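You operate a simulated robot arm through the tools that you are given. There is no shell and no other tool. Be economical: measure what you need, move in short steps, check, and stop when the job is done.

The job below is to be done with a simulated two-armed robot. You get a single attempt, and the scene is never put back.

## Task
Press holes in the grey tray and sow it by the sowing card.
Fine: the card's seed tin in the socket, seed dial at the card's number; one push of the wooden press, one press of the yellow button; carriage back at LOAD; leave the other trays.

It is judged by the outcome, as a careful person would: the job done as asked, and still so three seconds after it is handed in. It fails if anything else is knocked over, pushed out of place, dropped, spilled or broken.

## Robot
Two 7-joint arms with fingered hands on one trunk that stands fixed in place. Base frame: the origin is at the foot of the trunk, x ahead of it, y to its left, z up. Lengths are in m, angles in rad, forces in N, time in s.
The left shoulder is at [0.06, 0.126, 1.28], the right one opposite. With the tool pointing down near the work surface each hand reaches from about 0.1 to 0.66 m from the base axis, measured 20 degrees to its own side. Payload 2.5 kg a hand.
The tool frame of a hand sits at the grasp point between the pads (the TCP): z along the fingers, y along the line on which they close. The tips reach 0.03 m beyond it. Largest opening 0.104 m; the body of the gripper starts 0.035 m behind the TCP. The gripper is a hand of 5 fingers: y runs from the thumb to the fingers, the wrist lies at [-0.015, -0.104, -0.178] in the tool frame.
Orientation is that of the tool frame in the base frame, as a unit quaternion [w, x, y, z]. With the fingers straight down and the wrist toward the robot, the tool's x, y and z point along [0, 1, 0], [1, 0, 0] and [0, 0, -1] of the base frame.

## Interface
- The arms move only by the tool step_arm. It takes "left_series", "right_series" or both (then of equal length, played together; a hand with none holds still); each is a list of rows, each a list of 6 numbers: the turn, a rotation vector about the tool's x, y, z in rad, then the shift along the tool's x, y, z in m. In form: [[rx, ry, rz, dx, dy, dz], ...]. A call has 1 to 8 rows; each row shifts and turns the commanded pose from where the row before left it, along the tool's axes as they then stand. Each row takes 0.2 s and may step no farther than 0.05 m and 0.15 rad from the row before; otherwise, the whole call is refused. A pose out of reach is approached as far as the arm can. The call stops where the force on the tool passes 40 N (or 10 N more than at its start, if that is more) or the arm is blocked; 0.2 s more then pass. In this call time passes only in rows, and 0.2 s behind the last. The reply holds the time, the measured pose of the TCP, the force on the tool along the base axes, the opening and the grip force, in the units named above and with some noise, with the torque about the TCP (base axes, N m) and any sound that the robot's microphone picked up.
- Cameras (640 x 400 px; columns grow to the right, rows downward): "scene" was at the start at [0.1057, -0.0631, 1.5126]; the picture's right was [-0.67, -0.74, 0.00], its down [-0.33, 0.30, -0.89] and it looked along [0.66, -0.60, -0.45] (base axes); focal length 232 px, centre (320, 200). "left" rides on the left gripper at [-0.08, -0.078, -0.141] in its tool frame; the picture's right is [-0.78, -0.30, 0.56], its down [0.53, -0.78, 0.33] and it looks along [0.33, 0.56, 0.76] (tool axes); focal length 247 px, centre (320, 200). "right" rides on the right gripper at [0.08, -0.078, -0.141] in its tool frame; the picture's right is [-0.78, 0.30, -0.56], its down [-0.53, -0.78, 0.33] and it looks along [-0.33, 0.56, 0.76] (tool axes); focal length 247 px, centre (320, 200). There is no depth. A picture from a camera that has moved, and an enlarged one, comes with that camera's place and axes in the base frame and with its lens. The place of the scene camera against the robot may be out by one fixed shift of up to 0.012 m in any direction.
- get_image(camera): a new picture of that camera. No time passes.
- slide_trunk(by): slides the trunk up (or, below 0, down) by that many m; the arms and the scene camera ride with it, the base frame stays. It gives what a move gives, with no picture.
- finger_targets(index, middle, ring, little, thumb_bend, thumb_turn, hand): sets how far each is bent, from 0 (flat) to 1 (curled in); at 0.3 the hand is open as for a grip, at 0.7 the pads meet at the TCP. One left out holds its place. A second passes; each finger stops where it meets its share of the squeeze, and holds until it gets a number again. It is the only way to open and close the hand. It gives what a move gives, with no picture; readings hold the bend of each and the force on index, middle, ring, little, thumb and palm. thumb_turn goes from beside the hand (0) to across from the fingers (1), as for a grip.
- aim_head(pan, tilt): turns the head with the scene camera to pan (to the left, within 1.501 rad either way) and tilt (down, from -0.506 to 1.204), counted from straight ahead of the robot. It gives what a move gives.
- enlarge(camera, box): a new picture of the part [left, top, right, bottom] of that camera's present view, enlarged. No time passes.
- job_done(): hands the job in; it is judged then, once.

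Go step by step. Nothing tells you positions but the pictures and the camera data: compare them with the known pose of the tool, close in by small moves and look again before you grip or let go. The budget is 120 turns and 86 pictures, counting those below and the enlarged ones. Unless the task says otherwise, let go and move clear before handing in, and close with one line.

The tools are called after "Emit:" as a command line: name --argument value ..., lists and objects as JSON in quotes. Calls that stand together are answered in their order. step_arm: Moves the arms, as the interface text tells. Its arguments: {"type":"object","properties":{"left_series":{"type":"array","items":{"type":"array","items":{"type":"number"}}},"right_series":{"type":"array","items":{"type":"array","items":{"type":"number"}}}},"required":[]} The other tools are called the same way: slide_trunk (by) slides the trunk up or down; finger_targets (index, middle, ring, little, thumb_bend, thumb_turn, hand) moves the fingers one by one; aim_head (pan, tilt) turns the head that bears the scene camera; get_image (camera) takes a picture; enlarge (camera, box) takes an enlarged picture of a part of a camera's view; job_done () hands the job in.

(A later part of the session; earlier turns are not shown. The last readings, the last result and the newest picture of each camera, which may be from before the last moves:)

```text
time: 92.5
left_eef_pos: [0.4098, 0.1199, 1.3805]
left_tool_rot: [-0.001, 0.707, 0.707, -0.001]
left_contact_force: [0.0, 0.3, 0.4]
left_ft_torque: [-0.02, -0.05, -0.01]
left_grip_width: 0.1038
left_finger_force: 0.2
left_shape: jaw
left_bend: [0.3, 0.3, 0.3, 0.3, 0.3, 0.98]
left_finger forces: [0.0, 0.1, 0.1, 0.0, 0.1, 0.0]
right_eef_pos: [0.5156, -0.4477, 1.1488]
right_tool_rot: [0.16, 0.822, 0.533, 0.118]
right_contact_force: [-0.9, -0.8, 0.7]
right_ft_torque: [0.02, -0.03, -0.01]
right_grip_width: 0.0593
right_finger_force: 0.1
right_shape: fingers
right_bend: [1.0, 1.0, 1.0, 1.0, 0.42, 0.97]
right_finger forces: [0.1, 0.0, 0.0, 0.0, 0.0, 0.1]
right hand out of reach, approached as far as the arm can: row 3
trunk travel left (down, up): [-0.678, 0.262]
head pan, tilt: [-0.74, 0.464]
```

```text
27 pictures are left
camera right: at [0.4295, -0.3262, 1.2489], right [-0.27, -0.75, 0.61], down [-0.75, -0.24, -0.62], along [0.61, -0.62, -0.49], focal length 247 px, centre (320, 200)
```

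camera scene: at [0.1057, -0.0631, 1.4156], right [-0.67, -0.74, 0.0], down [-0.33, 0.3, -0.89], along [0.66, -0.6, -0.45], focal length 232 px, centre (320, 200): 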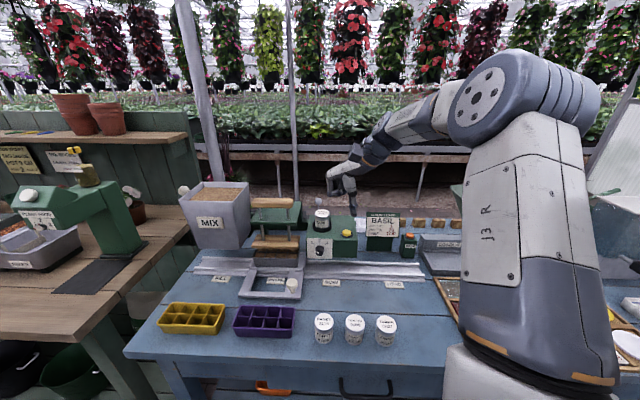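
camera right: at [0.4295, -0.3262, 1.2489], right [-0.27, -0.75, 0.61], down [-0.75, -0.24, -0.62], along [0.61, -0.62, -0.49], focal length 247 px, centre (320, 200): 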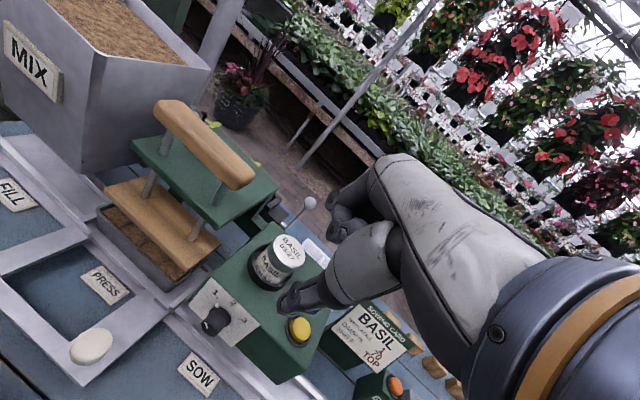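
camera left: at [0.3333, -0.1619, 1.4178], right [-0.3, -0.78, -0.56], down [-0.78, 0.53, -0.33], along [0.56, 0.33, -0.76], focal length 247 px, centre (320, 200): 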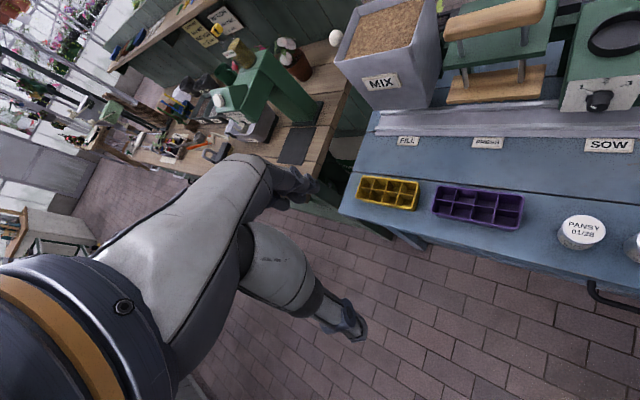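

The press handle is confirmed at (0.685, −0.387, 1.07). I'll tuck in the thumb and look at the fist before approaching.

Emit:
finger_targets --hand "right" --thumb_bend 1.0

Emit:
enlarge --camera "right" --box '[240, 120, 460, 340]'

Emit:
enlarge --camera "scene" --box '[230, 130, 430, 270]'

```text
time: 93.5
left_eef_pos: [0.4114, 0.1203, 1.3802]
left_tool_rot: [-0.001, 0.707, 0.707, 0.0]
left_contact_force: [-0.9, 0.5, -0.4]
left_ft_torque: [0.03, -0.01, -0.03]
left_grip_width: 0.1038
left_finger_force: 0.1
left_shape: jaw
left_bend: [0.3, 0.3, 0.3, 0.3, 0.3, 0.98]
left_finger forces: [0.1, 0.0, 0.1, 0.1, 0.0, 0.1]
right_eef_pos: [0.5145, -0.4474, 1.1477]
right_tool_rot: [0.158, 0.823, 0.533, 0.119]
right_contact_force: [0.5, 0.6, -0.5]
right_ft_torque: [-0.02, 0.01, 0.0]
right_grip_width: 0.0328
right_finger_force: 0.1
right_shape: fingers
right_bend: [1.0, 1.0, 1.0, 1.0, 0.92, 0.97]
right_finger forces: [0.1, 0.1, 0.0, 0.0, 0.0, 0.0]
trunk travel left (down, up): [-0.678, 0.262]
head pan, tilt: [-0.74, 0.464]
```

```text
1.82 times, centred on (350, 230) of right
camera zoom: at [0.4296, -0.3262, 1.2488], right [-0.27, -0.75, 0.61], down [-0.75, -0.24, -0.62], along [0.61, -0.62, -0.49], focal length 449 px, centre (266, 146)
```

zoom: 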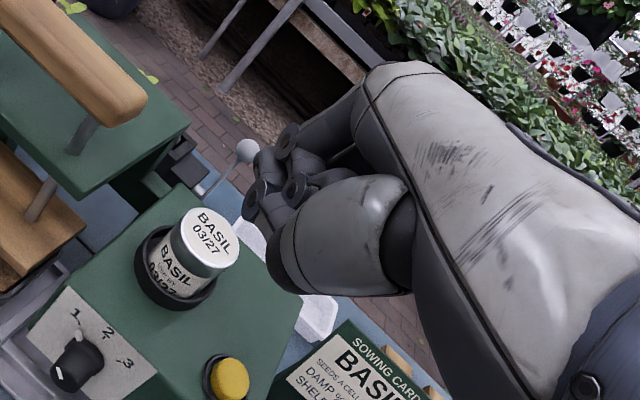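

```text
2.86 times, centred on (330, 200) of scene
camera zoom: at [0.1058, -0.063, 1.5156], right [-0.67, -0.74, 0.0], down [-0.33, 0.3, -0.89], along [0.66, -0.6, -0.45], focal length 663 px, centre (291, 200)
```

zoom: 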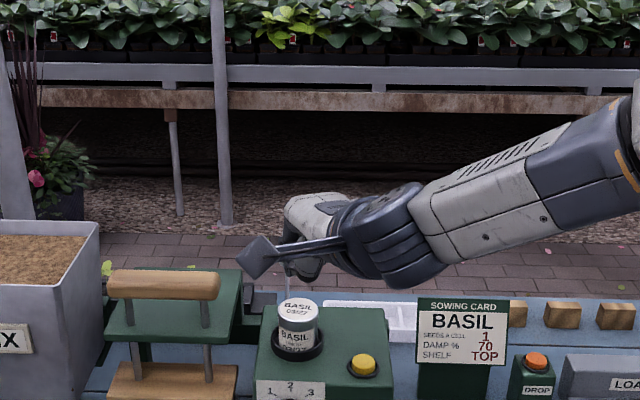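

Fist is compact with its underside near the TCP. Move over the press handle.

Emit:
step_arm --right_series '[[0, 0, 0, 0.0155, 0.013, 0.0056], [0, 0, 0, 0.0155, 0.013, 0.0056], [0, 0, 0, 0.0155, 0.013, 0.0056], [0, 0, 0, 0.0155, 0.013, 0.0056], [0, 0, 0, 0.0155, 0.013, 0.0056], [0, 0, 0, 0.0155, 0.013, 0.0056], [0, 0, 0, 0.0155, 0.013, 0.0056], [0, 0, 0, 0.0155, 0.013, 0.0056]]'

Emit:
get_image --camera "right"

Emit:
enlarge --camera "scene" --box '[200, 130, 360, 230]'

```text
time: 95.3
left_eef_pos: [0.4106, 0.1192, 1.3801]
left_tool_rot: [0.0, 0.707, 0.707, -0.001]
left_contact_force: [0.3, 0.1, -0.3]
left_ft_torque: [0.01, -0.01, -0.01]
left_grip_width: 0.1038
left_finger_force: 0.1
left_shape: jaw
left_bend: [0.3, 0.3, 0.3, 0.3, 0.3, 0.98]
left_finger forces: [0.1, 0.0, 0.1, 0.0, 0.0, 0.0]
right_eef_pos: [0.6678, -0.3788, 1.1509]
right_tool_rot: [0.159, 0.823, 0.533, 0.119]
right_contact_force: [-0.2, -0.6, -0.7]
right_ft_torque: [0.03, -0.02, 0.0]
right_grip_width: 0.0328
right_finger_force: 0.1
right_shape: fingers
right_bend: [1.0, 1.0, 1.0, 1.0, 0.92, 0.97]
right_finger forces: [0.1, 0.0, 0.1, 0.1, 0.0, 0.0]
trunk travel left (down, up): [-0.678, 0.262]
head pan, tilt: [-0.74, 0.464]
```

```text
24 pictures are left
camera right: at [0.5837, -0.2583, 1.2518], right [-0.27, -0.75, 0.61], down [-0.75, -0.24, -0.62], along [0.61, -0.62, -0.49], focal length 247 px, centre (320, 200)
```

right: 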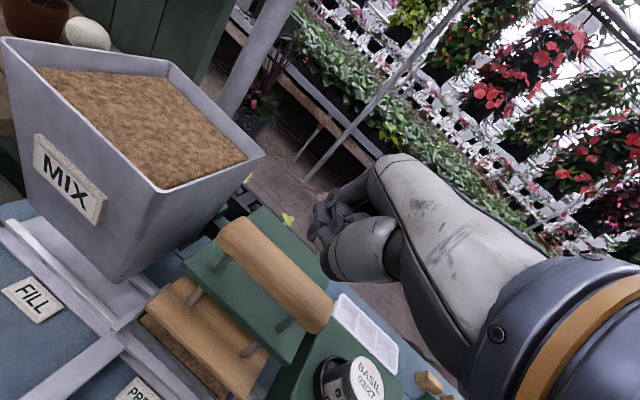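

```text
4.00 times, centred on (280, 180) of scene
camera zoom: at [0.1062, -0.063, 1.5155], right [-0.67, -0.74, 0.0], down [-0.33, 0.3, -0.89], along [0.66, -0.6, -0.45], focal length 929 px, centre (480, 280)
```

zoom: 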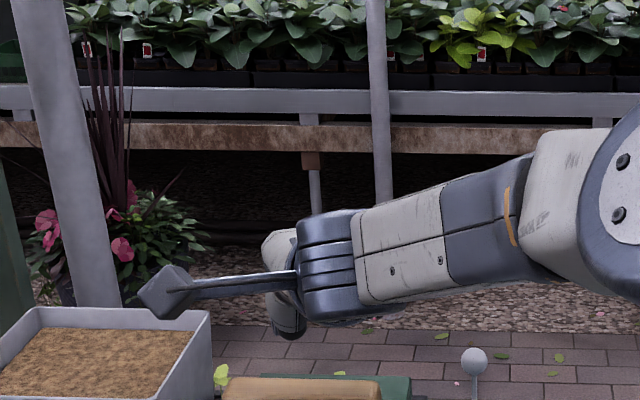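

Fist is above the handle's middle. Descend in small steps to contact.

Emit:
step_arm --right_series '[[0, 0, 0, -0.0003, -0.0039, 0.0092], [0, 0, 0, -0.0003, -0.0039, 0.0092], [0, 0, 0, -0.0003, -0.0039, 0.0092], [0, 0, 0, -0.0003, -0.0039, 0.0092], [0, 0, 0, -0.0003, -0.0039, 0.0092]]'

Emit:
enlarge --camera "scene" --box '[210, 170, 350, 270]'

```text
time: 96.5
left_eef_pos: [0.4103, 0.1202, 1.3803]
left_tool_rot: [-0.001, 0.707, 0.707, -0.001]
left_contact_force: [0.0, 0.5, 0.0]
left_ft_torque: [-0.02, -0.02, 0.02]
left_grip_width: 0.1035
left_finger_force: 0.2
left_shape: jaw
left_bend: [0.3, 0.3, 0.3, 0.3, 0.3, 0.98]
left_finger forces: [0.0, 0.0, 0.0, 0.0, 0.0, 0.1]
right_eef_pos: [0.6624, -0.3798, 1.1037]
right_tool_rot: [0.158, 0.823, 0.533, 0.119]
right_contact_force: [-0.4, 0.6, -0.8]
right_ft_torque: [0.0, 0.03, -0.02]
right_grip_width: 0.0329
right_finger_force: 0.0
right_shape: fingers
right_bend: [1.0, 1.0, 1.0, 1.0, 0.92, 0.97]
right_finger forces: [0.0, 0.0, 0.1, 0.0, 0.0, 0.0]
right hand out of reach, approached as far as the arm can: row 5
trunk travel left (down, up): [-0.678, 0.262]
head pan, tilt: [-0.74, 0.464]
```

```text
4.00 times, centred on (280, 220) of scene
camera zoom: at [0.1058, -0.063, 1.5156], right [-0.67, -0.74, 0.0], down [-0.33, 0.3, -0.89], along [0.66, -0.6, -0.45], focal length 929 px, centre (480, 120)
```

zoom: 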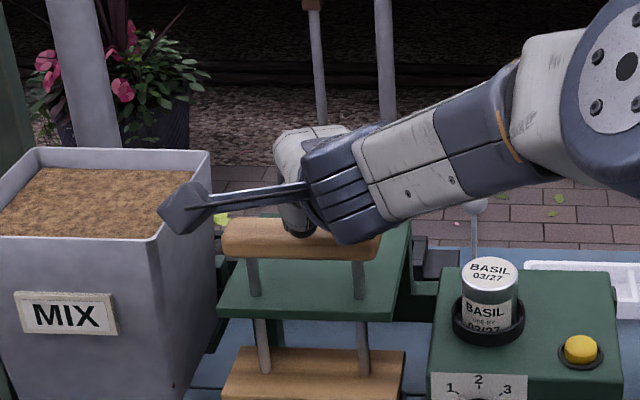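

Nearly touching; the arm is at its low limit, so I press using the trunk in small slides, reading the force.

Emit:
slide_trunk --by -0.02

```text
time: 97.2
left_eef_pos: [0.41, 0.1194, 1.3604]
left_tool_rot: [0.0, 0.707, 0.707, 0.0]
left_contact_force: [-0.5, 0.3, -0.2]
left_ft_torque: [0.03, 0.01, 0.01]
left_grip_width: 0.1034
left_finger_force: 0.2
left_shape: jaw
left_bend: [0.3, 0.3, 0.3, 0.3, 0.3, 0.98]
left_finger forces: [0.0, 0.0, 0.0, 0.0, 0.0, 0.0]
right_eef_pos: [0.6623, -0.3801, 1.0841]
right_tool_rot: [0.159, 0.824, 0.531, 0.118]
right_contact_force: [0.2, 0.2, 0.3]
right_ft_torque: [0.02, 0.0, -0.02]
right_grip_width: 0.0326
right_finger_force: 0.0
right_shape: fingers
right_bend: [1.0, 1.0, 1.0, 1.0, 0.92, 0.97]
right_finger forces: [0.0, 0.0, 0.0, 0.1, 0.1, 0.0]
trunk travel left (down, up): [-0.658, 0.282]
head pan, tilt: [-0.74, 0.464]
```

No contact yet; check from the right camera.

Emit:
get_image --camera "right"

Emit:
enlarge --camera "scene" --box '[230, 190, 330, 260]'

```text
21 pictures are left
camera right: at [0.5772, -0.2587, 1.1845], right [-0.27, -0.75, 0.61], down [-0.75, -0.24, -0.62], along [0.61, -0.62, -0.49], focal length 247 px, centre (320, 200)
```

right: 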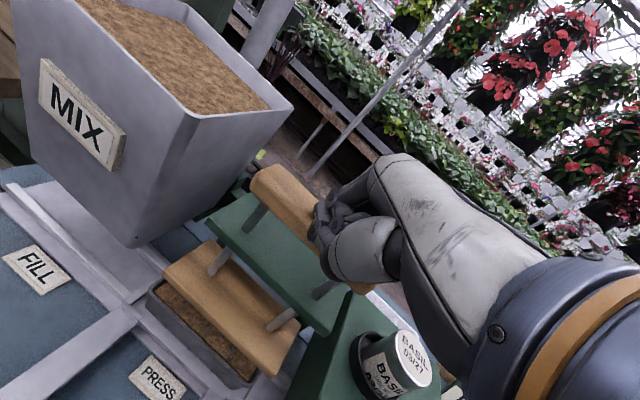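

```text
5.71 times, centred on (280, 225) of scene
camera zoom: at [0.1056, -0.063, 1.4955], right [-0.67, -0.74, 0.0], down [-0.33, 0.3, -0.89], along [0.66, -0.6, -0.45], focal length 1326 px, centre (549, 57)
```

zoom: 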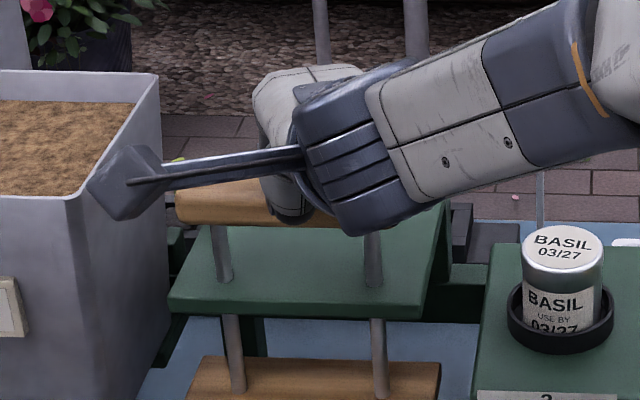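

Emit:
slide_trunk --by -0.012

```text
time: 97.8
left_eef_pos: [0.4097, 0.1202, 1.3479]
left_tool_rot: [-0.001, 0.707, 0.707, 0.001]
left_contact_force: [0.3, -0.3, 0.6]
left_ft_torque: [-0.03, 0.0, 0.0]
left_grip_width: 0.1039
left_finger_force: 0.0
left_shape: jaw
left_bend: [0.3, 0.3, 0.3, 0.3, 0.3, 0.98]
left_finger forces: [0.0, 0.0, 0.1, 0.1, 0.0, 0.0]
right_eef_pos: [0.6618, -0.3799, 1.0728]
right_tool_rot: [0.159, 0.823, 0.532, 0.12]
right_contact_force: [-1.0, -0.1, 2.8]
right_ft_torque: [-0.01, -0.01, 0.0]
right_grip_width: 0.0323
right_finger_force: 1.7
right_shape: fingers
right_bend: [1.0, 1.0, 1.0, 1.0, 0.93, 0.97]
right_finger forces: [0.0, 0.0, 0.0, 0.0, 3.0, 0.0]
trunk travel left (down, up): [-0.646, 0.294]
head pan, tilt: [-0.74, 0.464]
```

The tucked thumb has touched the handle from above (3 N). Continue the push steadily.

Emit:
slide_trunk --by -0.012

Emit:
enlarge --camera "scene" --box '[230, 190, 330, 260]'

```text
time: 98.3
left_eef_pos: [0.4098, 0.1203, 1.3364]
left_tool_rot: [-0.001, 0.708, 0.707, -0.001]
left_contact_force: [0.7, 0.3, -0.2]
left_ft_torque: [0.0, 0.0, -0.02]
left_grip_width: 0.1038
left_finger_force: 0.0
left_shape: jaw
left_bend: [0.3, 0.3, 0.3, 0.3, 0.3, 0.98]
left_finger forces: [0.1, 0.0, 0.0, 0.0, 0.0, 0.0]
right_eef_pos: [0.6622, -0.3791, 1.0604]
right_tool_rot: [0.159, 0.823, 0.532, 0.119]
right_contact_force: [-0.5, 0.1, 4.9]
right_ft_torque: [0.01, -0.07, -0.01]
right_grip_width: 0.0321
right_finger_force: 2.5
right_shape: fingers
right_bend: [1.0, 1.0, 1.0, 1.0, 0.93, 0.97]
right_finger forces: [0.0, 0.0, 0.0, 0.0, 5.1, 0.1]
trunk travel left (down, up): [-0.634, 0.306]
head pan, tilt: [-0.74, 0.464]
```

```text
5.71 times, centred on (280, 225) of scene
camera zoom: at [0.105, -0.0627, 1.4716], right [-0.67, -0.74, 0.0], down [-0.33, 0.3, -0.89], along [0.66, -0.6, -0.45], focal length 1326 px, centre (549, 57)
```

zoom: 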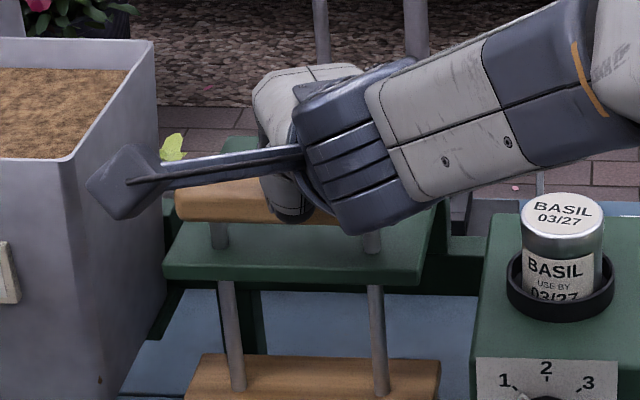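

The press is moving down under a light spring force. Continue the same push.

Emit:
slide_trunk --by -0.015

Emit:
slide_trunk --by -0.01

Emit:
enlarge --camera "scene" --box '[230, 190, 340, 270]'

```text
time: 99.0
left_eef_pos: [0.4087, 0.1209, 1.3218]
left_tool_rot: [0.0, 0.707, 0.707, 0.0]
left_contact_force: [0.7, -0.3, 0.1]
left_ft_torque: [0.0, 0.0, 0.0]
left_grip_width: 0.1038
left_finger_force: 0.1
left_shape: jaw
left_bend: [0.3, 0.3, 0.3, 0.3, 0.3, 0.98]
left_finger forces: [0.1, 0.0, 0.0, 0.0, 0.0, 0.1]
right_eef_pos: [0.6626, -0.3802, 1.0468]
right_tool_rot: [0.16, 0.823, 0.532, 0.121]
right_contact_force: [-1.1, -0.8, 10.4]
right_ft_torque: [0.07, -0.17, 0.0]
right_grip_width: 0.0315
right_finger_force: 6.5
right_shape: fingers
right_bend: [1.0, 1.0, 1.0, 1.0, 0.94, 0.97]
right_finger forces: [0.0, 0.0, 0.0, 0.0, 12.3, 0.0]
trunk travel left (down, up): [-0.619, 0.321]
head pan, tilt: [-0.74, 0.464]
```

```text
time: 99.6
left_eef_pos: [0.4052, 0.1218, 1.313]
left_tool_rot: [0.001, 0.707, 0.707, 0.0]
left_contact_force: [-0.4, -0.2, -0.1]
left_ft_torque: [-0.02, 0.01, 0.0]
left_grip_width: 0.1037
left_finger_force: 0.2
left_shape: jaw
left_bend: [0.3, 0.3, 0.3, 0.3, 0.3, 0.98]
left_finger forces: [0.0, 0.1, 0.0, 0.0, 0.0, 0.0]
right_eef_pos: [0.6619, -0.3791, 1.0456]
right_tool_rot: [0.165, 0.822, 0.53, 0.125]
right_contact_force: [-8.1, -0.4, 31.6]
right_ft_torque: [0.13, -0.37, 0.05]
right_grip_width: 0.0307
right_finger_force: 20.2
right_shape: fingers
right_bend: [1.0, 1.0, 1.0, 1.0, 0.96, 0.97]
right_finger forces: [0.0, 0.0, 0.0, 0.1, 40.7, 0.0]
trunk travel left (down, up): [-0.609, 0.331]
head pan, tilt: [-0.74, 0.464]
```

```text
5.00 times, centred on (285, 230) of scene
camera zoom: at [0.1006, -0.0609, 1.4474], right [-0.67, -0.74, 0.0], down [-0.33, 0.3, -0.9], along [0.66, -0.6, -0.44], focal length 1161 px, centre (495, 50)
```

zoom: 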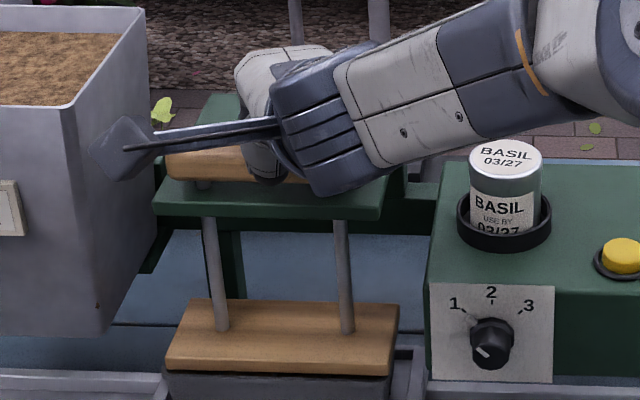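

Bottomed out: the plate is down on the tray with 32 N. Release by rising straight up and check the holes.

Emit:
slide_trunk --by 0.12

Emit:
enlarge --camera "scene" --box '[220, 210, 340, 290]'

```text
time: 101.1
left_eef_pos: [0.4104, 0.1201, 1.4307]
left_tool_rot: [0.0, 0.707, 0.707, -0.001]
left_contact_force: [0.2, 0.7, 0.3]
left_ft_torque: [-0.01, 0.0, -0.01]
left_grip_width: 0.1035
left_finger_force: 0.1
left_shape: jaw
left_bend: [0.3, 0.3, 0.3, 0.3, 0.3, 0.98]
left_finger forces: [0.0, 0.0, 0.1, 0.0, 0.0, 0.0]
right_eef_pos: [0.6624, -0.3797, 1.1549]
right_tool_rot: [0.159, 0.823, 0.533, 0.118]
right_contact_force: [0.1, 0.0, 0.3]
right_ft_torque: [-0.01, 0.0, 0.04]
right_grip_width: 0.032
right_finger_force: 0.1
right_shape: fingers
right_bend: [1.0, 1.0, 1.0, 1.0, 0.93, 0.97]
right_finger forces: [0.0, 0.0, 0.0, 0.0, 0.0, 0.0]
trunk travel left (down, up): [-0.729, 0.211]
head pan, tilt: [-0.74, 0.464]
```

```text
5.00 times, centred on (280, 250) of scene
camera zoom: at [0.1058, -0.063, 1.5665], right [-0.67, -0.74, 0.0], down [-0.33, 0.3, -0.89], along [0.66, -0.6, -0.45], focal length 1161 px, centre (520, -50)
```

zoom: 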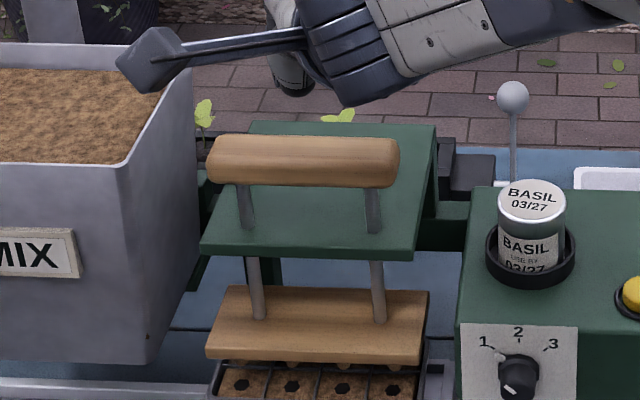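

The holes are pressed. Now back to the carriage knob: retreat, then turn the hand to the caging orientation.

Emit:
step_arm --right_series '[[0, 0, 0, -0.002, -0.015, -0.0063], [0, 0, 0, -0.002, -0.015, -0.0063], [0, 0, 0, -0.002, -0.015, -0.0063], [0, 0, 0, -0.002, -0.015, -0.0063], [0, 0, 0, -0.002, -0.015, -0.0063], [0, 0, 0, -0.002, -0.015, -0.0063], [0, 0, 0, -0.002, -0.015, -0.0063], [0, 0, 0, -0.002, -0.015, -0.0063]]'

Emit:
step_arm --right_series '[[0.0186, 0.0095, -0.0526, 0, 0, 0], [0.0186, 0.0095, -0.0526, 0, 0, 0], [0.0186, 0.0095, -0.0526, 0, 0, 0], [0.0186, 0.0095, -0.0526, 0, 0, 0], [0.0186, 0.0095, -0.0526, 0, 0, 0], [0.0186, 0.0095, -0.0526, 0, 0, 0], [0.0186, 0.0095, -0.0526, 0, 0, 0], [0.0186, 0.0095, -0.0526, 0, 0, 0]]'

Emit:
step_arm --right_series '[[0.0186, 0.0095, -0.0526, 0, 0, 0], [0.0186, 0.0095, -0.0526, 0, 0, 0], [0.0186, 0.0095, -0.0526, 0, 0, 0], [0.0186, 0.0095, -0.0526, 0, 0, 0], [0.0186, 0.0095, -0.0526, 0, 0, 0], [0.0186, 0.0095, -0.0526, 0, 0, 0], [0.0186, 0.0095, -0.0526, 0, 0, 0], [0.0186, 0.0095, -0.0526, 0, 0, 0]]'

```text
time: 102.9
left_eef_pos: [0.4102, 0.1203, 1.432]
left_tool_rot: [-0.001, 0.707, 0.707, -0.001]
left_contact_force: [0.8, 0.3, -0.2]
left_ft_torque: [0.02, -0.03, 0.01]
left_grip_width: 0.1035
left_finger_force: 0.0
left_shape: jaw
left_bend: [0.3, 0.3, 0.3, 0.3, 0.3, 0.98]
left_finger forces: [0.1, 0.1, 0.1, 0.0, 0.1, 0.0]
right_eef_pos: [0.5364, -0.3424, 1.1543]
right_tool_rot: [0.159, 0.823, 0.533, 0.118]
right_contact_force: [-0.3, 0.5, -0.2]
right_ft_torque: [0.0, 0.02, -0.02]
right_grip_width: 0.0322
right_finger_force: 0.0
right_shape: fingers
right_bend: [1.0, 1.0, 1.0, 1.0, 0.93, 0.97]
right_finger forces: [0.0, 0.0, 0.0, 0.1, 0.0, 0.0]
trunk travel left (down, up): [-0.729, 0.211]
head pan, tilt: [-0.74, 0.464]
```

```text
time: 104.7
left_eef_pos: [0.4111, 0.1198, 1.4314]
left_tool_rot: [-0.001, 0.707, 0.707, -0.001]
left_contact_force: [0.1, -0.2, -0.4]
left_ft_torque: [-0.01, 0.0, 0.0]
left_grip_width: 0.1037
left_finger_force: 0.1
left_shape: jaw
left_bend: [0.3, 0.3, 0.3, 0.3, 0.3, 0.98]
left_finger forces: [0.0, 0.1, 0.0, 0.1, 0.0, 0.0]
right_eef_pos: [0.5376, -0.3427, 1.154]
right_tool_rot: [0.098, 0.698, 0.705, 0.073]
right_contact_force: [-0.2, 0.0, -0.5]
right_ft_torque: [0.0, 0.0, -0.02]
right_grip_width: 0.0324
right_finger_force: 0.0
right_shape: fingers
right_bend: [1.0, 1.0, 1.0, 1.0, 0.93, 0.97]
right_finger forces: [0.0, 0.0, 0.0, 0.0, 0.1, 0.0]
trunk travel left (down, up): [-0.729, 0.211]
head pan, tilt: [-0.74, 0.464]
```

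```text
time: 106.5
left_eef_pos: [0.412, 0.1199, 1.4304]
left_tool_rot: [0.0, 0.707, 0.707, 0.0]
left_contact_force: [0.3, 0.2, -0.6]
left_ft_torque: [0.02, -0.02, 0.01]
left_grip_width: 0.1037
left_finger_force: 0.1
left_shape: jaw
left_bend: [0.3, 0.3, 0.3, 0.3, 0.3, 0.98]
left_finger forces: [0.1, 0.0, 0.0, 0.1, 0.1, 0.1]
right_eef_pos: [0.5362, -0.3424, 1.154]
right_tool_rot: [0.034, 0.537, 0.843, 0.025]
right_contact_force: [-0.9, -0.1, 0.1]
right_ft_torque: [0.02, 0.01, -0.01]
right_grip_width: 0.0322
right_finger_force: 0.1
right_shape: fingers
right_bend: [1.0, 1.0, 1.0, 1.0, 0.93, 0.97]
right_finger forces: [0.0, 0.0, 0.0, 0.0, 0.0, 0.0]
trunk travel left (down, up): [-0.729, 0.211]
head pan, tilt: [-0.74, 0.464]
```

Emit:
step_arm --right_series '[[0.0186, 0.0095, -0.0526, 0, 0, 0.01], [0.0186, 0.0095, -0.0526, 0, 0, 0.01], [0.0186, 0.0095, -0.0526, 0, 0, 0.01], [0.0186, 0.0095, -0.0526, 0, 0, 0.01]]'

Emit:
finger_targets --hand "right" --index 0.4 --middle 0.4 --ring 0.4 --little 0.4 --thumb_bend 0.4

Emit:
get_image --camera "right"

```text
time: 107.5
left_eef_pos: [0.4107, 0.1207, 1.4302]
left_tool_rot: [0.0, 0.707, 0.707, 0.0]
left_contact_force: [-0.5, 0.2, -0.6]
left_ft_torque: [-0.01, 0.0, 0.04]
left_grip_width: 0.1039
left_finger_force: 0.1
left_shape: jaw
left_bend: [0.3, 0.3, 0.3, 0.3, 0.3, 0.98]
left_finger forces: [0.0, 0.1, 0.0, 0.0, 0.0, 0.1]
right_eef_pos: [0.539, -0.3418, 1.1143]
right_tool_rot: [0.0, 0.446, 0.895, 0.0]
right_contact_force: [0.0, -0.1, -1.7]
right_ft_torque: [0.0, -0.01, 0.01]
right_grip_width: 0.0324
right_finger_force: 0.1
right_shape: fingers
right_bend: [1.0, 1.0, 1.0, 1.0, 0.93, 0.97]
right_finger forces: [0.1, 0.1, 0.1, 0.1, 0.0, 0.0]
trunk travel left (down, up): [-0.729, 0.211]
head pan, tilt: [-0.74, 0.464]
```

```text
time: 108.5
left_eef_pos: [0.4103, 0.1211, 1.4309]
left_tool_rot: [0.0, 0.707, 0.708, 0.0]
left_contact_force: [0.8, -0.3, 0.0]
left_ft_torque: [0.0, -0.03, -0.01]
left_grip_width: 0.1039
left_finger_force: 0.0
left_shape: jaw
left_bend: [0.3, 0.3, 0.3, 0.3, 0.3, 0.98]
left_finger forces: [0.0, 0.1, 0.0, 0.0, 0.1, 0.0]
right_eef_pos: [0.5387, -0.3416, 1.1141]
right_tool_rot: [0.0, 0.447, 0.895, 0.001]
right_contact_force: [0.7, 0.1, -0.3]
right_ft_torque: [0.02, -0.01, 0.0]
right_grip_width: 0.0775
right_finger_force: 0.1
right_shape: fingers
right_bend: [0.4, 0.4, 0.4, 0.4, 0.4, 0.97]
right_finger forces: [0.1, 0.0, 0.0, 0.0, 0.1, 0.0]
trunk travel left (down, up): [-0.729, 0.211]
head pan, tilt: [-0.74, 0.464]
```

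```text
16 pictures are left
camera right: at [0.4278, -0.3252, 1.2538], right [0.7, -0.44, 0.56], down [-0.3, -0.89, -0.33], along [0.65, 0.07, -0.76], focal length 247 px, centre (320, 200)
```

right: 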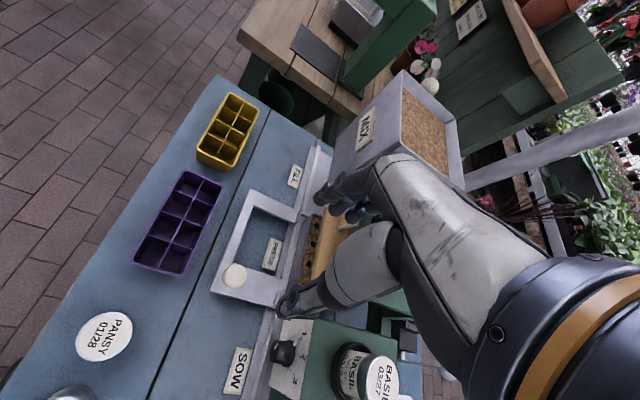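

Knob is right beneath the hand at (0.541, −0.342). Lower onto it and close the cage.

Emit:
slide_trunk --by -0.15

Emit:
slide_trunk --by -0.094

Emit:
finger_targets --hand "right" --index 0.62 --middle 0.62 --ring 0.62 --little 0.62 --thumb_bend 0.6

Emit:
get_image --camera "right"

```text
time: 110.2
left_eef_pos: [0.411, 0.1212, 1.2815]
left_tool_rot: [-0.001, 0.707, 0.707, -0.001]
left_contact_force: [0.6, -0.6, 0.4]
left_ft_torque: [0.02, 0.03, 0.02]
left_grip_width: 0.1037
left_finger_force: 0.0
left_shape: jaw
left_bend: [0.3, 0.3, 0.3, 0.3, 0.3, 0.98]
left_finger forces: [0.1, 0.1, 0.0, 0.1, 0.0, 0.0]
right_eef_pos: [0.5373, -0.3418, 0.9647]
right_tool_rot: [0.001, 0.447, 0.894, 0.001]
right_contact_force: [0.1, 0.1, 0.4]
right_ft_torque: [0.0, 0.03, 0.03]
right_grip_width: 0.0776
right_finger_force: 0.1
right_shape: fingers
right_bend: [0.4, 0.4, 0.4, 0.4, 0.4, 0.97]
right_finger forces: [0.0, 0.0, 0.0, 0.0, 0.0, 0.1]
trunk travel left (down, up): [-0.579, 0.361]
head pan, tilt: [-0.74, 0.464]
```

```text
time: 111.5
left_eef_pos: [0.4105, 0.1199, 1.1866]
left_tool_rot: [-0.001, 0.708, 0.707, -0.002]
left_contact_force: [0.3, -0.5, -0.1]
left_ft_torque: [0.0, -0.02, 0.01]
left_grip_width: 0.1038
left_finger_force: 0.1
left_shape: jaw
left_bend: [0.3, 0.3, 0.3, 0.3, 0.3, 0.98]
left_finger forces: [0.1, 0.0, 0.0, 0.0, 0.0, 0.1]
right_eef_pos: [0.5388, -0.3407, 0.87]
right_tool_rot: [-0.001, 0.446, 0.895, 0.0]
right_contact_force: [-0.7, -0.7, 0.4]
right_ft_torque: [0.02, 0.01, 0.0]
right_grip_width: 0.0775
right_finger_force: 0.0
right_shape: fingers
right_bend: [0.4, 0.4, 0.4, 0.4, 0.4, 0.97]
right_finger forces: [0.0, 0.1, 0.0, 0.0, 0.0, 0.1]
trunk travel left (down, up): [-0.485, 0.455]
head pan, tilt: [-0.74, 0.464]
```

```text
time: 112.5
left_eef_pos: [0.4102, 0.12, 1.1865]
left_tool_rot: [-0.001, 0.707, 0.707, -0.002]
left_contact_force: [1.0, -0.4, 0.5]
left_ft_torque: [0.03, 0.0, 0.0]
left_grip_width: 0.1035
left_finger_force: 0.0
left_shape: jaw
left_bend: [0.3, 0.3, 0.3, 0.3, 0.3, 0.98]
left_finger forces: [0.0, 0.0, 0.1, 0.1, 0.0, 0.0]
right_eef_pos: [0.5396, -0.3423, 0.87]
right_tool_rot: [0.0, 0.447, 0.894, 0.0]
right_contact_force: [-0.2, -0.5, -0.6]
right_ft_torque: [0.02, -0.02, -0.01]
right_grip_width: 0.0241
right_finger_force: 0.0
right_shape: fingers
right_bend: [0.62, 0.62, 0.62, 0.62, 0.6, 0.97]
right_finger forces: [0.0, 0.0, 0.0, 0.0, 0.0, 0.0]
trunk travel left (down, up): [-0.485, 0.455]
head pan, tilt: [-0.74, 0.464]
```

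```text
15 pictures are left
camera right: at [0.4278, -0.3252, 1.0097], right [0.7, -0.44, 0.56], down [-0.3, -0.89, -0.33], along [0.65, 0.07, -0.76], focal length 247 px, centre (320, 200)
```

right: 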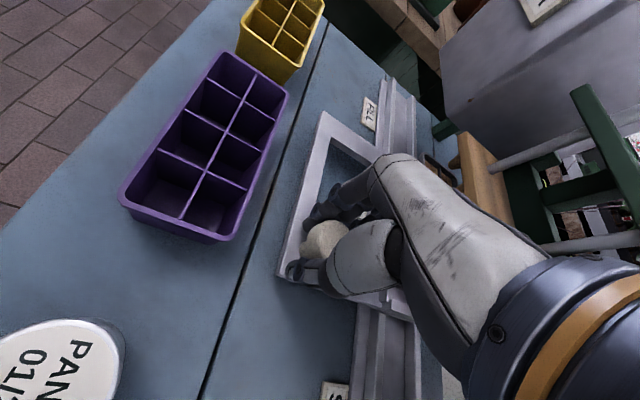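

Knob caged again. Pull the carriage right toward SOW.

Emit:
step_arm --right_series '[[0, 0, 0, -0.0028, -0.0198, 0], [0, 0, 0, -0.0028, -0.0198, 0], [0, 0, 0, -0.0028, -0.0198, 0], [0, 0, 0, -0.0028, -0.0198, 0], [0, 0, 0, -0.0028, -0.0198, 0], [0, 0, 0, -0.0028, -0.0198, 0], [0, 0, 0, -0.0028, -0.0198, 0], [0, 0, 0, -0.0028, -0.0198, 0]]'

Emit:
step_arm --right_series '[[0, 0, 0, -0.0011, -0.008, 0], [0, 0, 0, -0.0011, -0.008, 0]]'

Emit:
enlarge --camera "scene" --box '[270, 200, 400, 290]'

```text
time: 114.3
left_eef_pos: [0.4101, 0.1198, 1.1865]
left_tool_rot: [0.0, 0.707, 0.708, -0.001]
left_contact_force: [-0.5, -0.2, -0.5]
left_ft_torque: [0.02, -0.01, -0.04]
left_grip_width: 0.1038
left_finger_force: 0.1
left_shape: jaw
left_bend: [0.3, 0.3, 0.3, 0.3, 0.3, 0.98]
left_finger forces: [0.0, 0.0, 0.0, 0.0, 0.0, 0.0]
right_eef_pos: [0.4242, -0.454, 0.8701]
right_tool_rot: [0.001, 0.447, 0.894, 0.0]
right_contact_force: [0.9, 0.0, 0.3]
right_ft_torque: [0.02, -0.02, -0.01]
right_grip_width: 0.0246
right_finger_force: 0.1
right_shape: fingers
right_bend: [0.62, 0.62, 0.62, 0.62, 0.6, 0.97]
right_finger forces: [0.5, 0.1, 0.0, 0.0, 0.1, 0.0]
trunk travel left (down, up): [-0.485, 0.455]
head pan, tilt: [-0.74, 0.464]
```

```text
time: 114.9
left_eef_pos: [0.4101, 0.1205, 1.1875]
left_tool_rot: [-0.001, 0.707, 0.708, -0.002]
left_contact_force: [1.1, -0.1, 0.0]
left_ft_torque: [0.0, 0.0, 0.0]
left_grip_width: 0.1038
left_finger_force: 0.1
left_shape: jaw
left_bend: [0.3, 0.3, 0.3, 0.3, 0.3, 0.98]
left_finger forces: [0.0, 0.0, 0.0, 0.1, 0.1, 0.0]
right_eef_pos: [0.4141, -0.4658, 0.8701]
right_tool_rot: [-0.001, 0.447, 0.895, -0.001]
right_contact_force: [-0.2, 0.7, 0.0]
right_ft_torque: [-0.06, -0.01, 0.02]
right_grip_width: 0.0249
right_finger_force: 0.5
right_shape: fingers
right_bend: [0.61, 0.62, 0.62, 0.62, 0.6, 0.97]
right_finger forces: [1.2, 0.0, 0.1, 0.0, 0.0, 0.1]
trunk travel left (down, up): [-0.485, 0.455]
head pan, tilt: [-0.74, 0.464]
```

```text
4.44 times, centred on (335, 245) of scene
camera zoom: at [0.1058, -0.0629, 1.3226], right [-0.67, -0.74, 0.0], down [-0.33, 0.3, -0.89], along [0.66, -0.6, -0.45], focal length 1032 px, centre (253, 0)
```

zoom: 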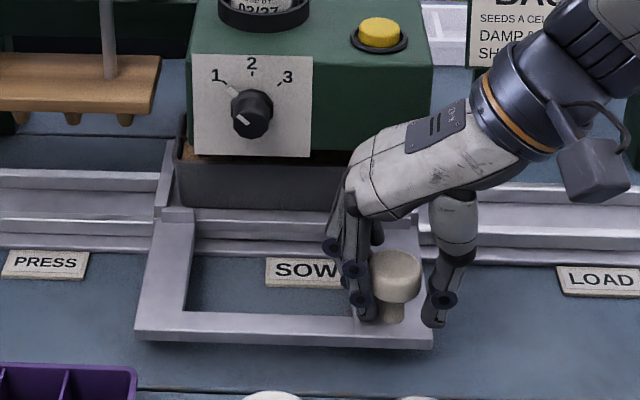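

About 2 cm more to the SOW stop. Small steps, watching for the snap.

Emit:
step_arm --right_series '[[0, 0, 0, -0.0009, -0.0064, 0], [0, 0, 0, -0.0009, -0.0064, 0]]'

Emit:
step_arm --right_series '[[0, 0, 0, -0.0007, -0.005, 0]]'

Emit:
enlarge --camera "scene" --box '[270, 200, 400, 290]'

```text
time: 115.5
left_eef_pos: [0.4113, 0.1209, 1.1879]
left_tool_rot: [-0.001, 0.707, 0.708, -0.001]
left_contact_force: [-0.1, 0.1, 0.5]
left_ft_torque: [0.03, 0.0, 0.02]
left_grip_width: 0.1037
left_finger_force: 0.1
left_shape: jaw
left_bend: [0.3, 0.3, 0.3, 0.3, 0.3, 0.98]
left_finger forces: [0.1, 0.0, 0.0, 0.0, 0.1, 0.0]
right_eef_pos: [0.4047, -0.4767, 0.8697]
right_tool_rot: [0.0, 0.446, 0.895, 0.0]
right_contact_force: [0.1, 0.3, 0.3]
right_ft_torque: [0.02, -0.06, -0.03]
right_grip_width: 0.0239
right_finger_force: 0.0
right_shape: fingers
right_bend: [0.62, 0.62, 0.62, 0.62, 0.6, 0.97]
right_finger forces: [0.1, 0.0, 0.1, 0.0, 0.0, 0.0]
trunk travel left (down, up): [-0.485, 0.455]
head pan, tilt: [-0.74, 0.464]
```

```text
time: 115.9
left_eef_pos: [0.4096, 0.1205, 1.1875]
left_tool_rot: [0.0, 0.707, 0.707, -0.001]
left_contact_force: [0.2, -0.4, 0.2]
left_ft_torque: [0.0, -0.01, 0.02]
left_grip_width: 0.1038
left_finger_force: 0.0
left_shape: jaw
left_bend: [0.3, 0.3, 0.3, 0.3, 0.3, 0.98]
left_finger forces: [0.0, 0.0, 0.1, 0.0, 0.0, 0.1]
right_eef_pos: [0.4024, -0.478, 0.8701]
right_tool_rot: [0.001, 0.447, 0.895, 0.001]
right_contact_force: [1.6, 0.6, -0.4]
right_ft_torque: [0.0, 0.0, 0.0]
right_grip_width: 0.0257
right_finger_force: 0.7
right_shape: fingers
right_bend: [0.61, 0.62, 0.62, 0.62, 0.6, 0.97]
right_finger forces: [1.7, 0.2, 0.1, 0.0, 0.0, 0.0]
trunk travel left (down, up): [-0.485, 0.455]
head pan, tilt: [-0.74, 0.464]
```

```text
4.44 times, centred on (335, 245) of scene
camera zoom: at [0.1059, -0.0629, 1.3225], right [-0.67, -0.74, 0.0], down [-0.33, 0.3, -0.89], along [0.66, -0.6, -0.45], focal length 1032 px, centre (253, 0)
```

zoom: 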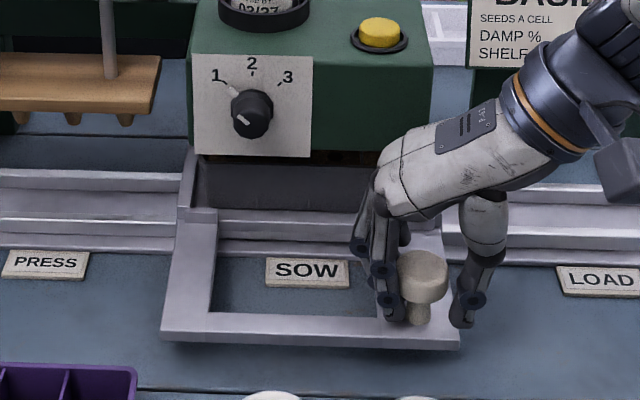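

Frame offset to the label now matches the PRESS stop. Ease back, open, rise and verify.

Emit:
step_arm --right_series '[[0, 0, 0, 0.0006, 0.004, 0]]'

Emit:
finger_targets --hand "right" --index 0.42 --middle 0.42 --ring 0.42 --little 0.42 --thumb_bend 0.42

Emit:
slide_trunk --by 0.12

Emit:
enlarge --camera "scene" --box '[270, 190, 400, 300]'

```text
time: 116.3
left_eef_pos: [0.4101, 0.1211, 1.1857]
left_tool_rot: [-0.001, 0.707, 0.707, -0.001]
left_contact_force: [-0.6, 0.3, -0.2]
left_ft_torque: [0.0, 0.01, 0.01]
left_grip_width: 0.1038
left_finger_force: 0.0
left_shape: jaw
left_bend: [0.3, 0.3, 0.3, 0.3, 0.3, 0.98]
left_finger forces: [0.1, 0.1, 0.0, 0.0, 0.0, 0.0]
right_eef_pos: [0.4035, -0.477, 0.87]
right_tool_rot: [0.001, 0.447, 0.895, 0.001]
right_contact_force: [0.5, 1.3, -0.4]
right_ft_torque: [-0.01, 0.05, -0.01]
right_grip_width: 0.0242
right_finger_force: 0.1
right_shape: fingers
right_bend: [0.62, 0.62, 0.62, 0.62, 0.6, 0.97]
right_finger forces: [0.0, 0.1, 0.1, 0.0, 0.0, 0.0]
trunk travel left (down, up): [-0.485, 0.455]
head pan, tilt: [-0.74, 0.464]
```

```text
time: 117.3
left_eef_pos: [0.4112, 0.1201, 1.187]
left_tool_rot: [-0.001, 0.707, 0.707, -0.001]
left_contact_force: [-0.9, 0.7, -0.5]
left_ft_torque: [0.03, 0.01, -0.02]
left_grip_width: 0.1034
left_finger_force: 0.0
left_shape: jaw
left_bend: [0.3, 0.3, 0.3, 0.3, 0.3, 0.98]
left_finger forces: [0.0, 0.1, 0.0, 0.1, 0.1, 0.0]
right_eef_pos: [0.4039, -0.4776, 0.8697]
right_tool_rot: [0.001, 0.447, 0.895, 0.0]
right_contact_force: [-0.5, -0.4, -0.2]
right_ft_torque: [-0.01, 0.0, 0.03]
right_grip_width: 0.0724
right_finger_force: 0.0
right_shape: fingers
right_bend: [0.42, 0.42, 0.42, 0.42, 0.42, 0.97]
right_finger forces: [0.0, 0.0, 0.0, 0.1, 0.0, 0.0]
trunk travel left (down, up): [-0.485, 0.455]
head pan, tilt: [-0.74, 0.464]
```

```text
time: 118.8
left_eef_pos: [0.4101, 0.1193, 1.3066]
left_tool_rot: [-0.001, 0.707, 0.708, 0.0]
left_contact_force: [0.1, 0.7, -0.7]
left_ft_torque: [-0.02, -0.03, 0.0]
left_grip_width: 0.1037
left_finger_force: 0.1
left_shape: jaw
left_bend: [0.3, 0.3, 0.3, 0.3, 0.3, 0.98]
left_finger forces: [0.0, 0.1, 0.1, 0.1, 0.0, 0.0]
right_eef_pos: [0.4037, -0.4759, 0.9904]
right_tool_rot: [0.0, 0.447, 0.894, 0.0]
right_contact_force: [-0.3, 0.3, -0.2]
right_ft_torque: [-0.01, 0.02, -0.01]
right_grip_width: 0.0724
right_finger_force: 0.1
right_shape: fingers
right_bend: [0.42, 0.42, 0.42, 0.42, 0.42, 0.97]
right_finger forces: [0.0, 0.0, 0.0, 0.1, 0.0, 0.0]
trunk travel left (down, up): [-0.605, 0.335]
head pan, tilt: [-0.74, 0.464]
```

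```text
3.64 times, centred on (335, 245) of scene
camera zoom: at [0.1059, -0.0631, 1.4425], right [-0.67, -0.74, 0.0], down [-0.33, 0.3, -0.89], along [0.66, -0.6, -0.45], focal length 844 px, centre (266, 36)
```

zoom: 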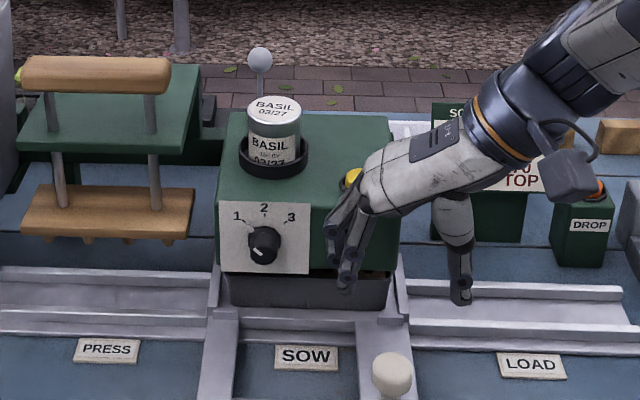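

The carriage sits centred at SOW. Now the yellow button (≈ (0.505, −0.540, 0.98)): rise, turn the hand, and form a pinched fingertip.

Emit:
slide_trunk --by 0.12

Emit:
step_arm --right_series '[[0, 0, 0.06, 0, 0, 0], [0, 0, 0.06, 0, 0, 0], [0, 0, 0.06, 0, 0, 0], [0, 0, 0.06, 0, 0, 0], [0, 0, 0.06, 0, 0, 0], [0, 0, 0.06, 0, 0, 0], [0, 0, 0.06, 0, 0, 0], [0, 0, 0.06, 0, 0, 0]]'

Emit:
step_arm --right_series '[[0, 0, 0.06, 0, 0, 0], [0, 0, 0.06, 0, 0, 0], [0, 0, 0.06, 0, 0, 0], [0, 0, 0.06, 0, 0, 0], [0, 0, 0.06, 0, 0, 0], [0, 0, 0.06, 0, 0, 0], [0, 0, 0.06, 0, 0, 0], [0, 0, 0.06, 0, 0, 0]]'

Emit:
finger_targets --hand "right" --index 0.68 --middle 0.68 --ring 1.0 --little 1.0 --thumb_bend 0.68

```text
time: 120.3
left_eef_pos: [0.41, 0.1208, 1.428]
left_tool_rot: [-0.001, 0.707, 0.707, 0.0]
left_contact_force: [-0.1, -0.9, 0.4]
left_ft_torque: [0.04, 0.0, -0.02]
left_grip_width: 0.1037
left_finger_force: 0.2
left_shape: jaw
left_bend: [0.3, 0.3, 0.3, 0.3, 0.3, 0.98]
left_finger forces: [0.0, 0.1, 0.1, 0.0, 0.1, 0.0]
right_eef_pos: [0.4043, -0.4757, 1.1099]
right_tool_rot: [0.0, 0.447, 0.895, 0.0]
right_contact_force: [0.1, 0.3, 0.4]
right_ft_torque: [-0.02, -0.01, 0.0]
right_grip_width: 0.0721
right_finger_force: 0.0
right_shape: fingers
right_bend: [0.42, 0.42, 0.42, 0.42, 0.42, 0.97]
right_finger forces: [0.1, 0.1, 0.0, 0.0, 0.0, 0.0]
trunk travel left (down, up): [-0.725, 0.215]
head pan, tilt: [-0.74, 0.464]
```

```text
time: 122.1
left_eef_pos: [0.4104, 0.1216, 1.4271]
left_tool_rot: [0.0, 0.707, 0.707, -0.001]
left_contact_force: [-0.1, -0.4, 0.0]
left_ft_torque: [-0.01, -0.05, 0.02]
left_grip_width: 0.1038
left_finger_force: 0.2
left_shape: jaw
left_bend: [0.3, 0.3, 0.3, 0.3, 0.3, 0.98]
left_finger forces: [0.1, 0.0, 0.0, 0.0, 0.0, 0.1]
right_eef_pos: [0.4048, -0.4761, 1.1097]
right_tool_rot: [0.001, 0.647, 0.762, -0.001]
right_contact_force: [0.3, -0.1, 0.3]
right_ft_torque: [-0.01, -0.01, 0.02]
right_grip_width: 0.072
right_finger_force: 0.0
right_shape: fingers
right_bend: [0.42, 0.42, 0.42, 0.42, 0.42, 0.97]
right_finger forces: [0.0, 0.0, 0.0, 0.1, 0.0, 0.0]
trunk travel left (down, up): [-0.725, 0.215]
head pan, tilt: [-0.74, 0.464]
```

```text
time: 123.9
left_eef_pos: [0.4103, 0.122, 1.4272]
left_tool_rot: [0.0, 0.707, 0.707, -0.002]
left_contact_force: [-0.2, -0.1, 0.1]
left_ft_torque: [0.0, 0.02, 0.01]
left_grip_width: 0.1038
left_finger_force: 0.1
left_shape: jaw
left_bend: [0.3, 0.3, 0.3, 0.3, 0.3, 0.98]
left_finger forces: [0.0, 0.1, 0.0, 0.0, 0.0, 0.0]
right_eef_pos: [0.405, -0.4759, 1.1104]
right_tool_rot: [0.001, 0.81, 0.587, -0.001]
right_contact_force: [-0.1, 0.5, -0.4]
right_ft_torque: [-0.05, -0.01, 0.0]
right_grip_width: 0.0721
right_finger_force: 0.0
right_shape: fingers
right_bend: [0.42, 0.42, 0.42, 0.42, 0.42, 0.97]
right_finger forces: [0.1, 0.1, 0.1, 0.1, 0.1, 0.0]
trunk travel left (down, up): [-0.725, 0.215]
head pan, tilt: [-0.74, 0.464]
```

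```text
time: 124.9
left_eef_pos: [0.4107, 0.1202, 1.4261]
left_tool_rot: [-0.001, 0.707, 0.708, 0.0]
left_contact_force: [-0.7, -0.6, 0.2]
left_ft_torque: [0.02, -0.01, -0.01]
left_grip_width: 0.1037
left_finger_force: 0.2
left_shape: jaw
left_bend: [0.3, 0.3, 0.3, 0.3, 0.3, 0.98]
left_finger forces: [0.0, 0.0, 0.1, 0.0, 0.0, 0.0]
right_eef_pos: [0.4041, -0.4755, 1.109]
right_tool_rot: [0.0, 0.81, 0.587, 0.0]
right_contact_force: [0.0, -0.2, 0.5]
right_ft_torque: [0.02, 0.0, -0.02]
right_grip_width: 0.0065
right_finger_force: 0.1
right_shape: fingers
right_bend: [0.68, 0.68, 1.0, 1.0, 0.68, 0.97]
right_finger forces: [0.0, 0.0, 0.0, 0.0, 0.0, 0.0]
trunk travel left (down, up): [-0.725, 0.215]
head pan, tilt: [-0.74, 0.464]
```

Emit:
step_arm --right_series '[[0, 0, 0, -0.0038, 0.0145, 0], [0, 0, 0, -0.0038, 0.0145, 0], [0, 0, 0, -0.0038, 0.0145, 0], [0, 0, 0, -0.0038, 0.0145, 0], [0, 0, 0, -0.0038, 0.0145, 0], [0, 0, 0, -0.0038, 0.0145, 0], [0, 0, 0, -0.0038, 0.0145, 0], [0, 0, 0, -0.0038, 0.0145, 0]]'

Emit:
slide_trunk --by -0.06

Emit:
get_image --camera "right"

Emit:
enlarge --camera "scene" --box '[300, 180, 400, 260]'

```text
time: 126.7
left_eef_pos: [0.4115, 0.1202, 1.4269]
left_tool_rot: [0.0, 0.707, 0.707, -0.001]
left_contact_force: [0.2, 0.7, -0.2]
left_ft_torque: [0.04, -0.02, -0.02]
left_grip_width: 0.1036
left_finger_force: 0.0
left_shape: jaw
left_bend: [0.3, 0.3, 0.3, 0.3, 0.3, 0.98]
left_finger forces: [0.0, 0.0, 0.1, 0.1, 0.1, 0.0]
right_eef_pos: [0.5053, -0.5415, 1.1097]
right_tool_rot: [0.0, 0.81, 0.586, 0.0]
right_contact_force: [-1.3, 0.1, 0.1]
right_ft_torque: [-0.01, -0.01, 0.0]
right_grip_width: 0.0063
right_finger_force: 0.1
right_shape: fingers
right_bend: [0.68, 0.68, 1.0, 1.0, 0.68, 0.97]
right_finger forces: [0.0, 0.1, 0.1, 0.1, 0.0, 0.0]
trunk travel left (down, up): [-0.725, 0.215]
head pan, tilt: [-0.74, 0.464]
```

```text
time: 127.7
left_eef_pos: [0.4107, 0.1216, 1.3673]
left_tool_rot: [-0.001, 0.707, 0.707, -0.001]
left_contact_force: [0.1, 0.7, 0.6]
left_ft_torque: [-0.02, 0.0, 0.01]
left_grip_width: 0.1034
left_finger_force: 0.0
left_shape: jaw
left_bend: [0.3, 0.3, 0.3, 0.3, 0.3, 0.98]
left_finger forces: [0.1, 0.0, 0.0, 0.0, 0.0, 0.0]
right_eef_pos: [0.5053, -0.5426, 1.0507]
right_tool_rot: [0.0, 0.809, 0.587, 0.0]
right_contact_force: [-0.1, 0.5, -0.3]
right_ft_torque: [-0.02, 0.02, 0.03]
right_grip_width: 0.006
right_finger_force: 0.0
right_shape: fingers
right_bend: [0.68, 0.68, 1.0, 1.0, 0.68, 0.97]
right_finger forces: [0.0, 0.1, 0.0, 0.0, 0.0, 0.0]
trunk travel left (down, up): [-0.665, 0.275]
head pan, tilt: [-0.74, 0.464]
```

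```text
11 pictures are left
camera right: at [0.4555, -0.4418, 1.1898], right [0.04, -0.83, 0.56], down [-0.9, -0.27, -0.33], along [0.42, -0.49, -0.76], focal length 247 px, centre (320, 200)
```

right: 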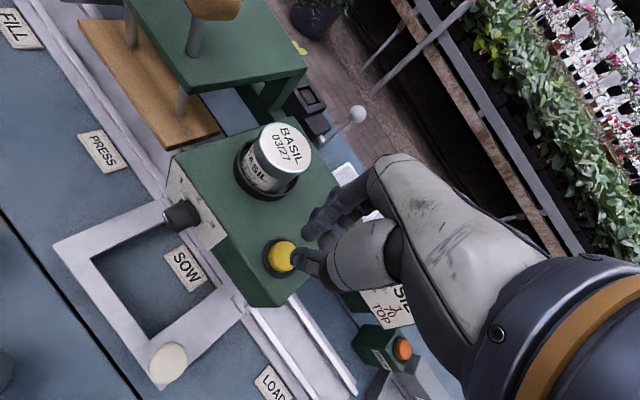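

```text
5.00 times, centred on (350, 220) of scene
camera zoom: at [0.1056, -0.0629, 1.5026], right [-0.67, -0.74, 0.0], down [-0.33, 0.3, -0.89], along [0.66, -0.6, -0.45], focal length 1161 px, centre (170, 100)
```

zoom: 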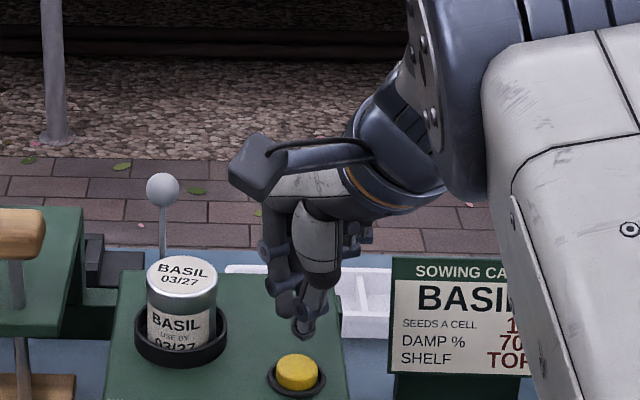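

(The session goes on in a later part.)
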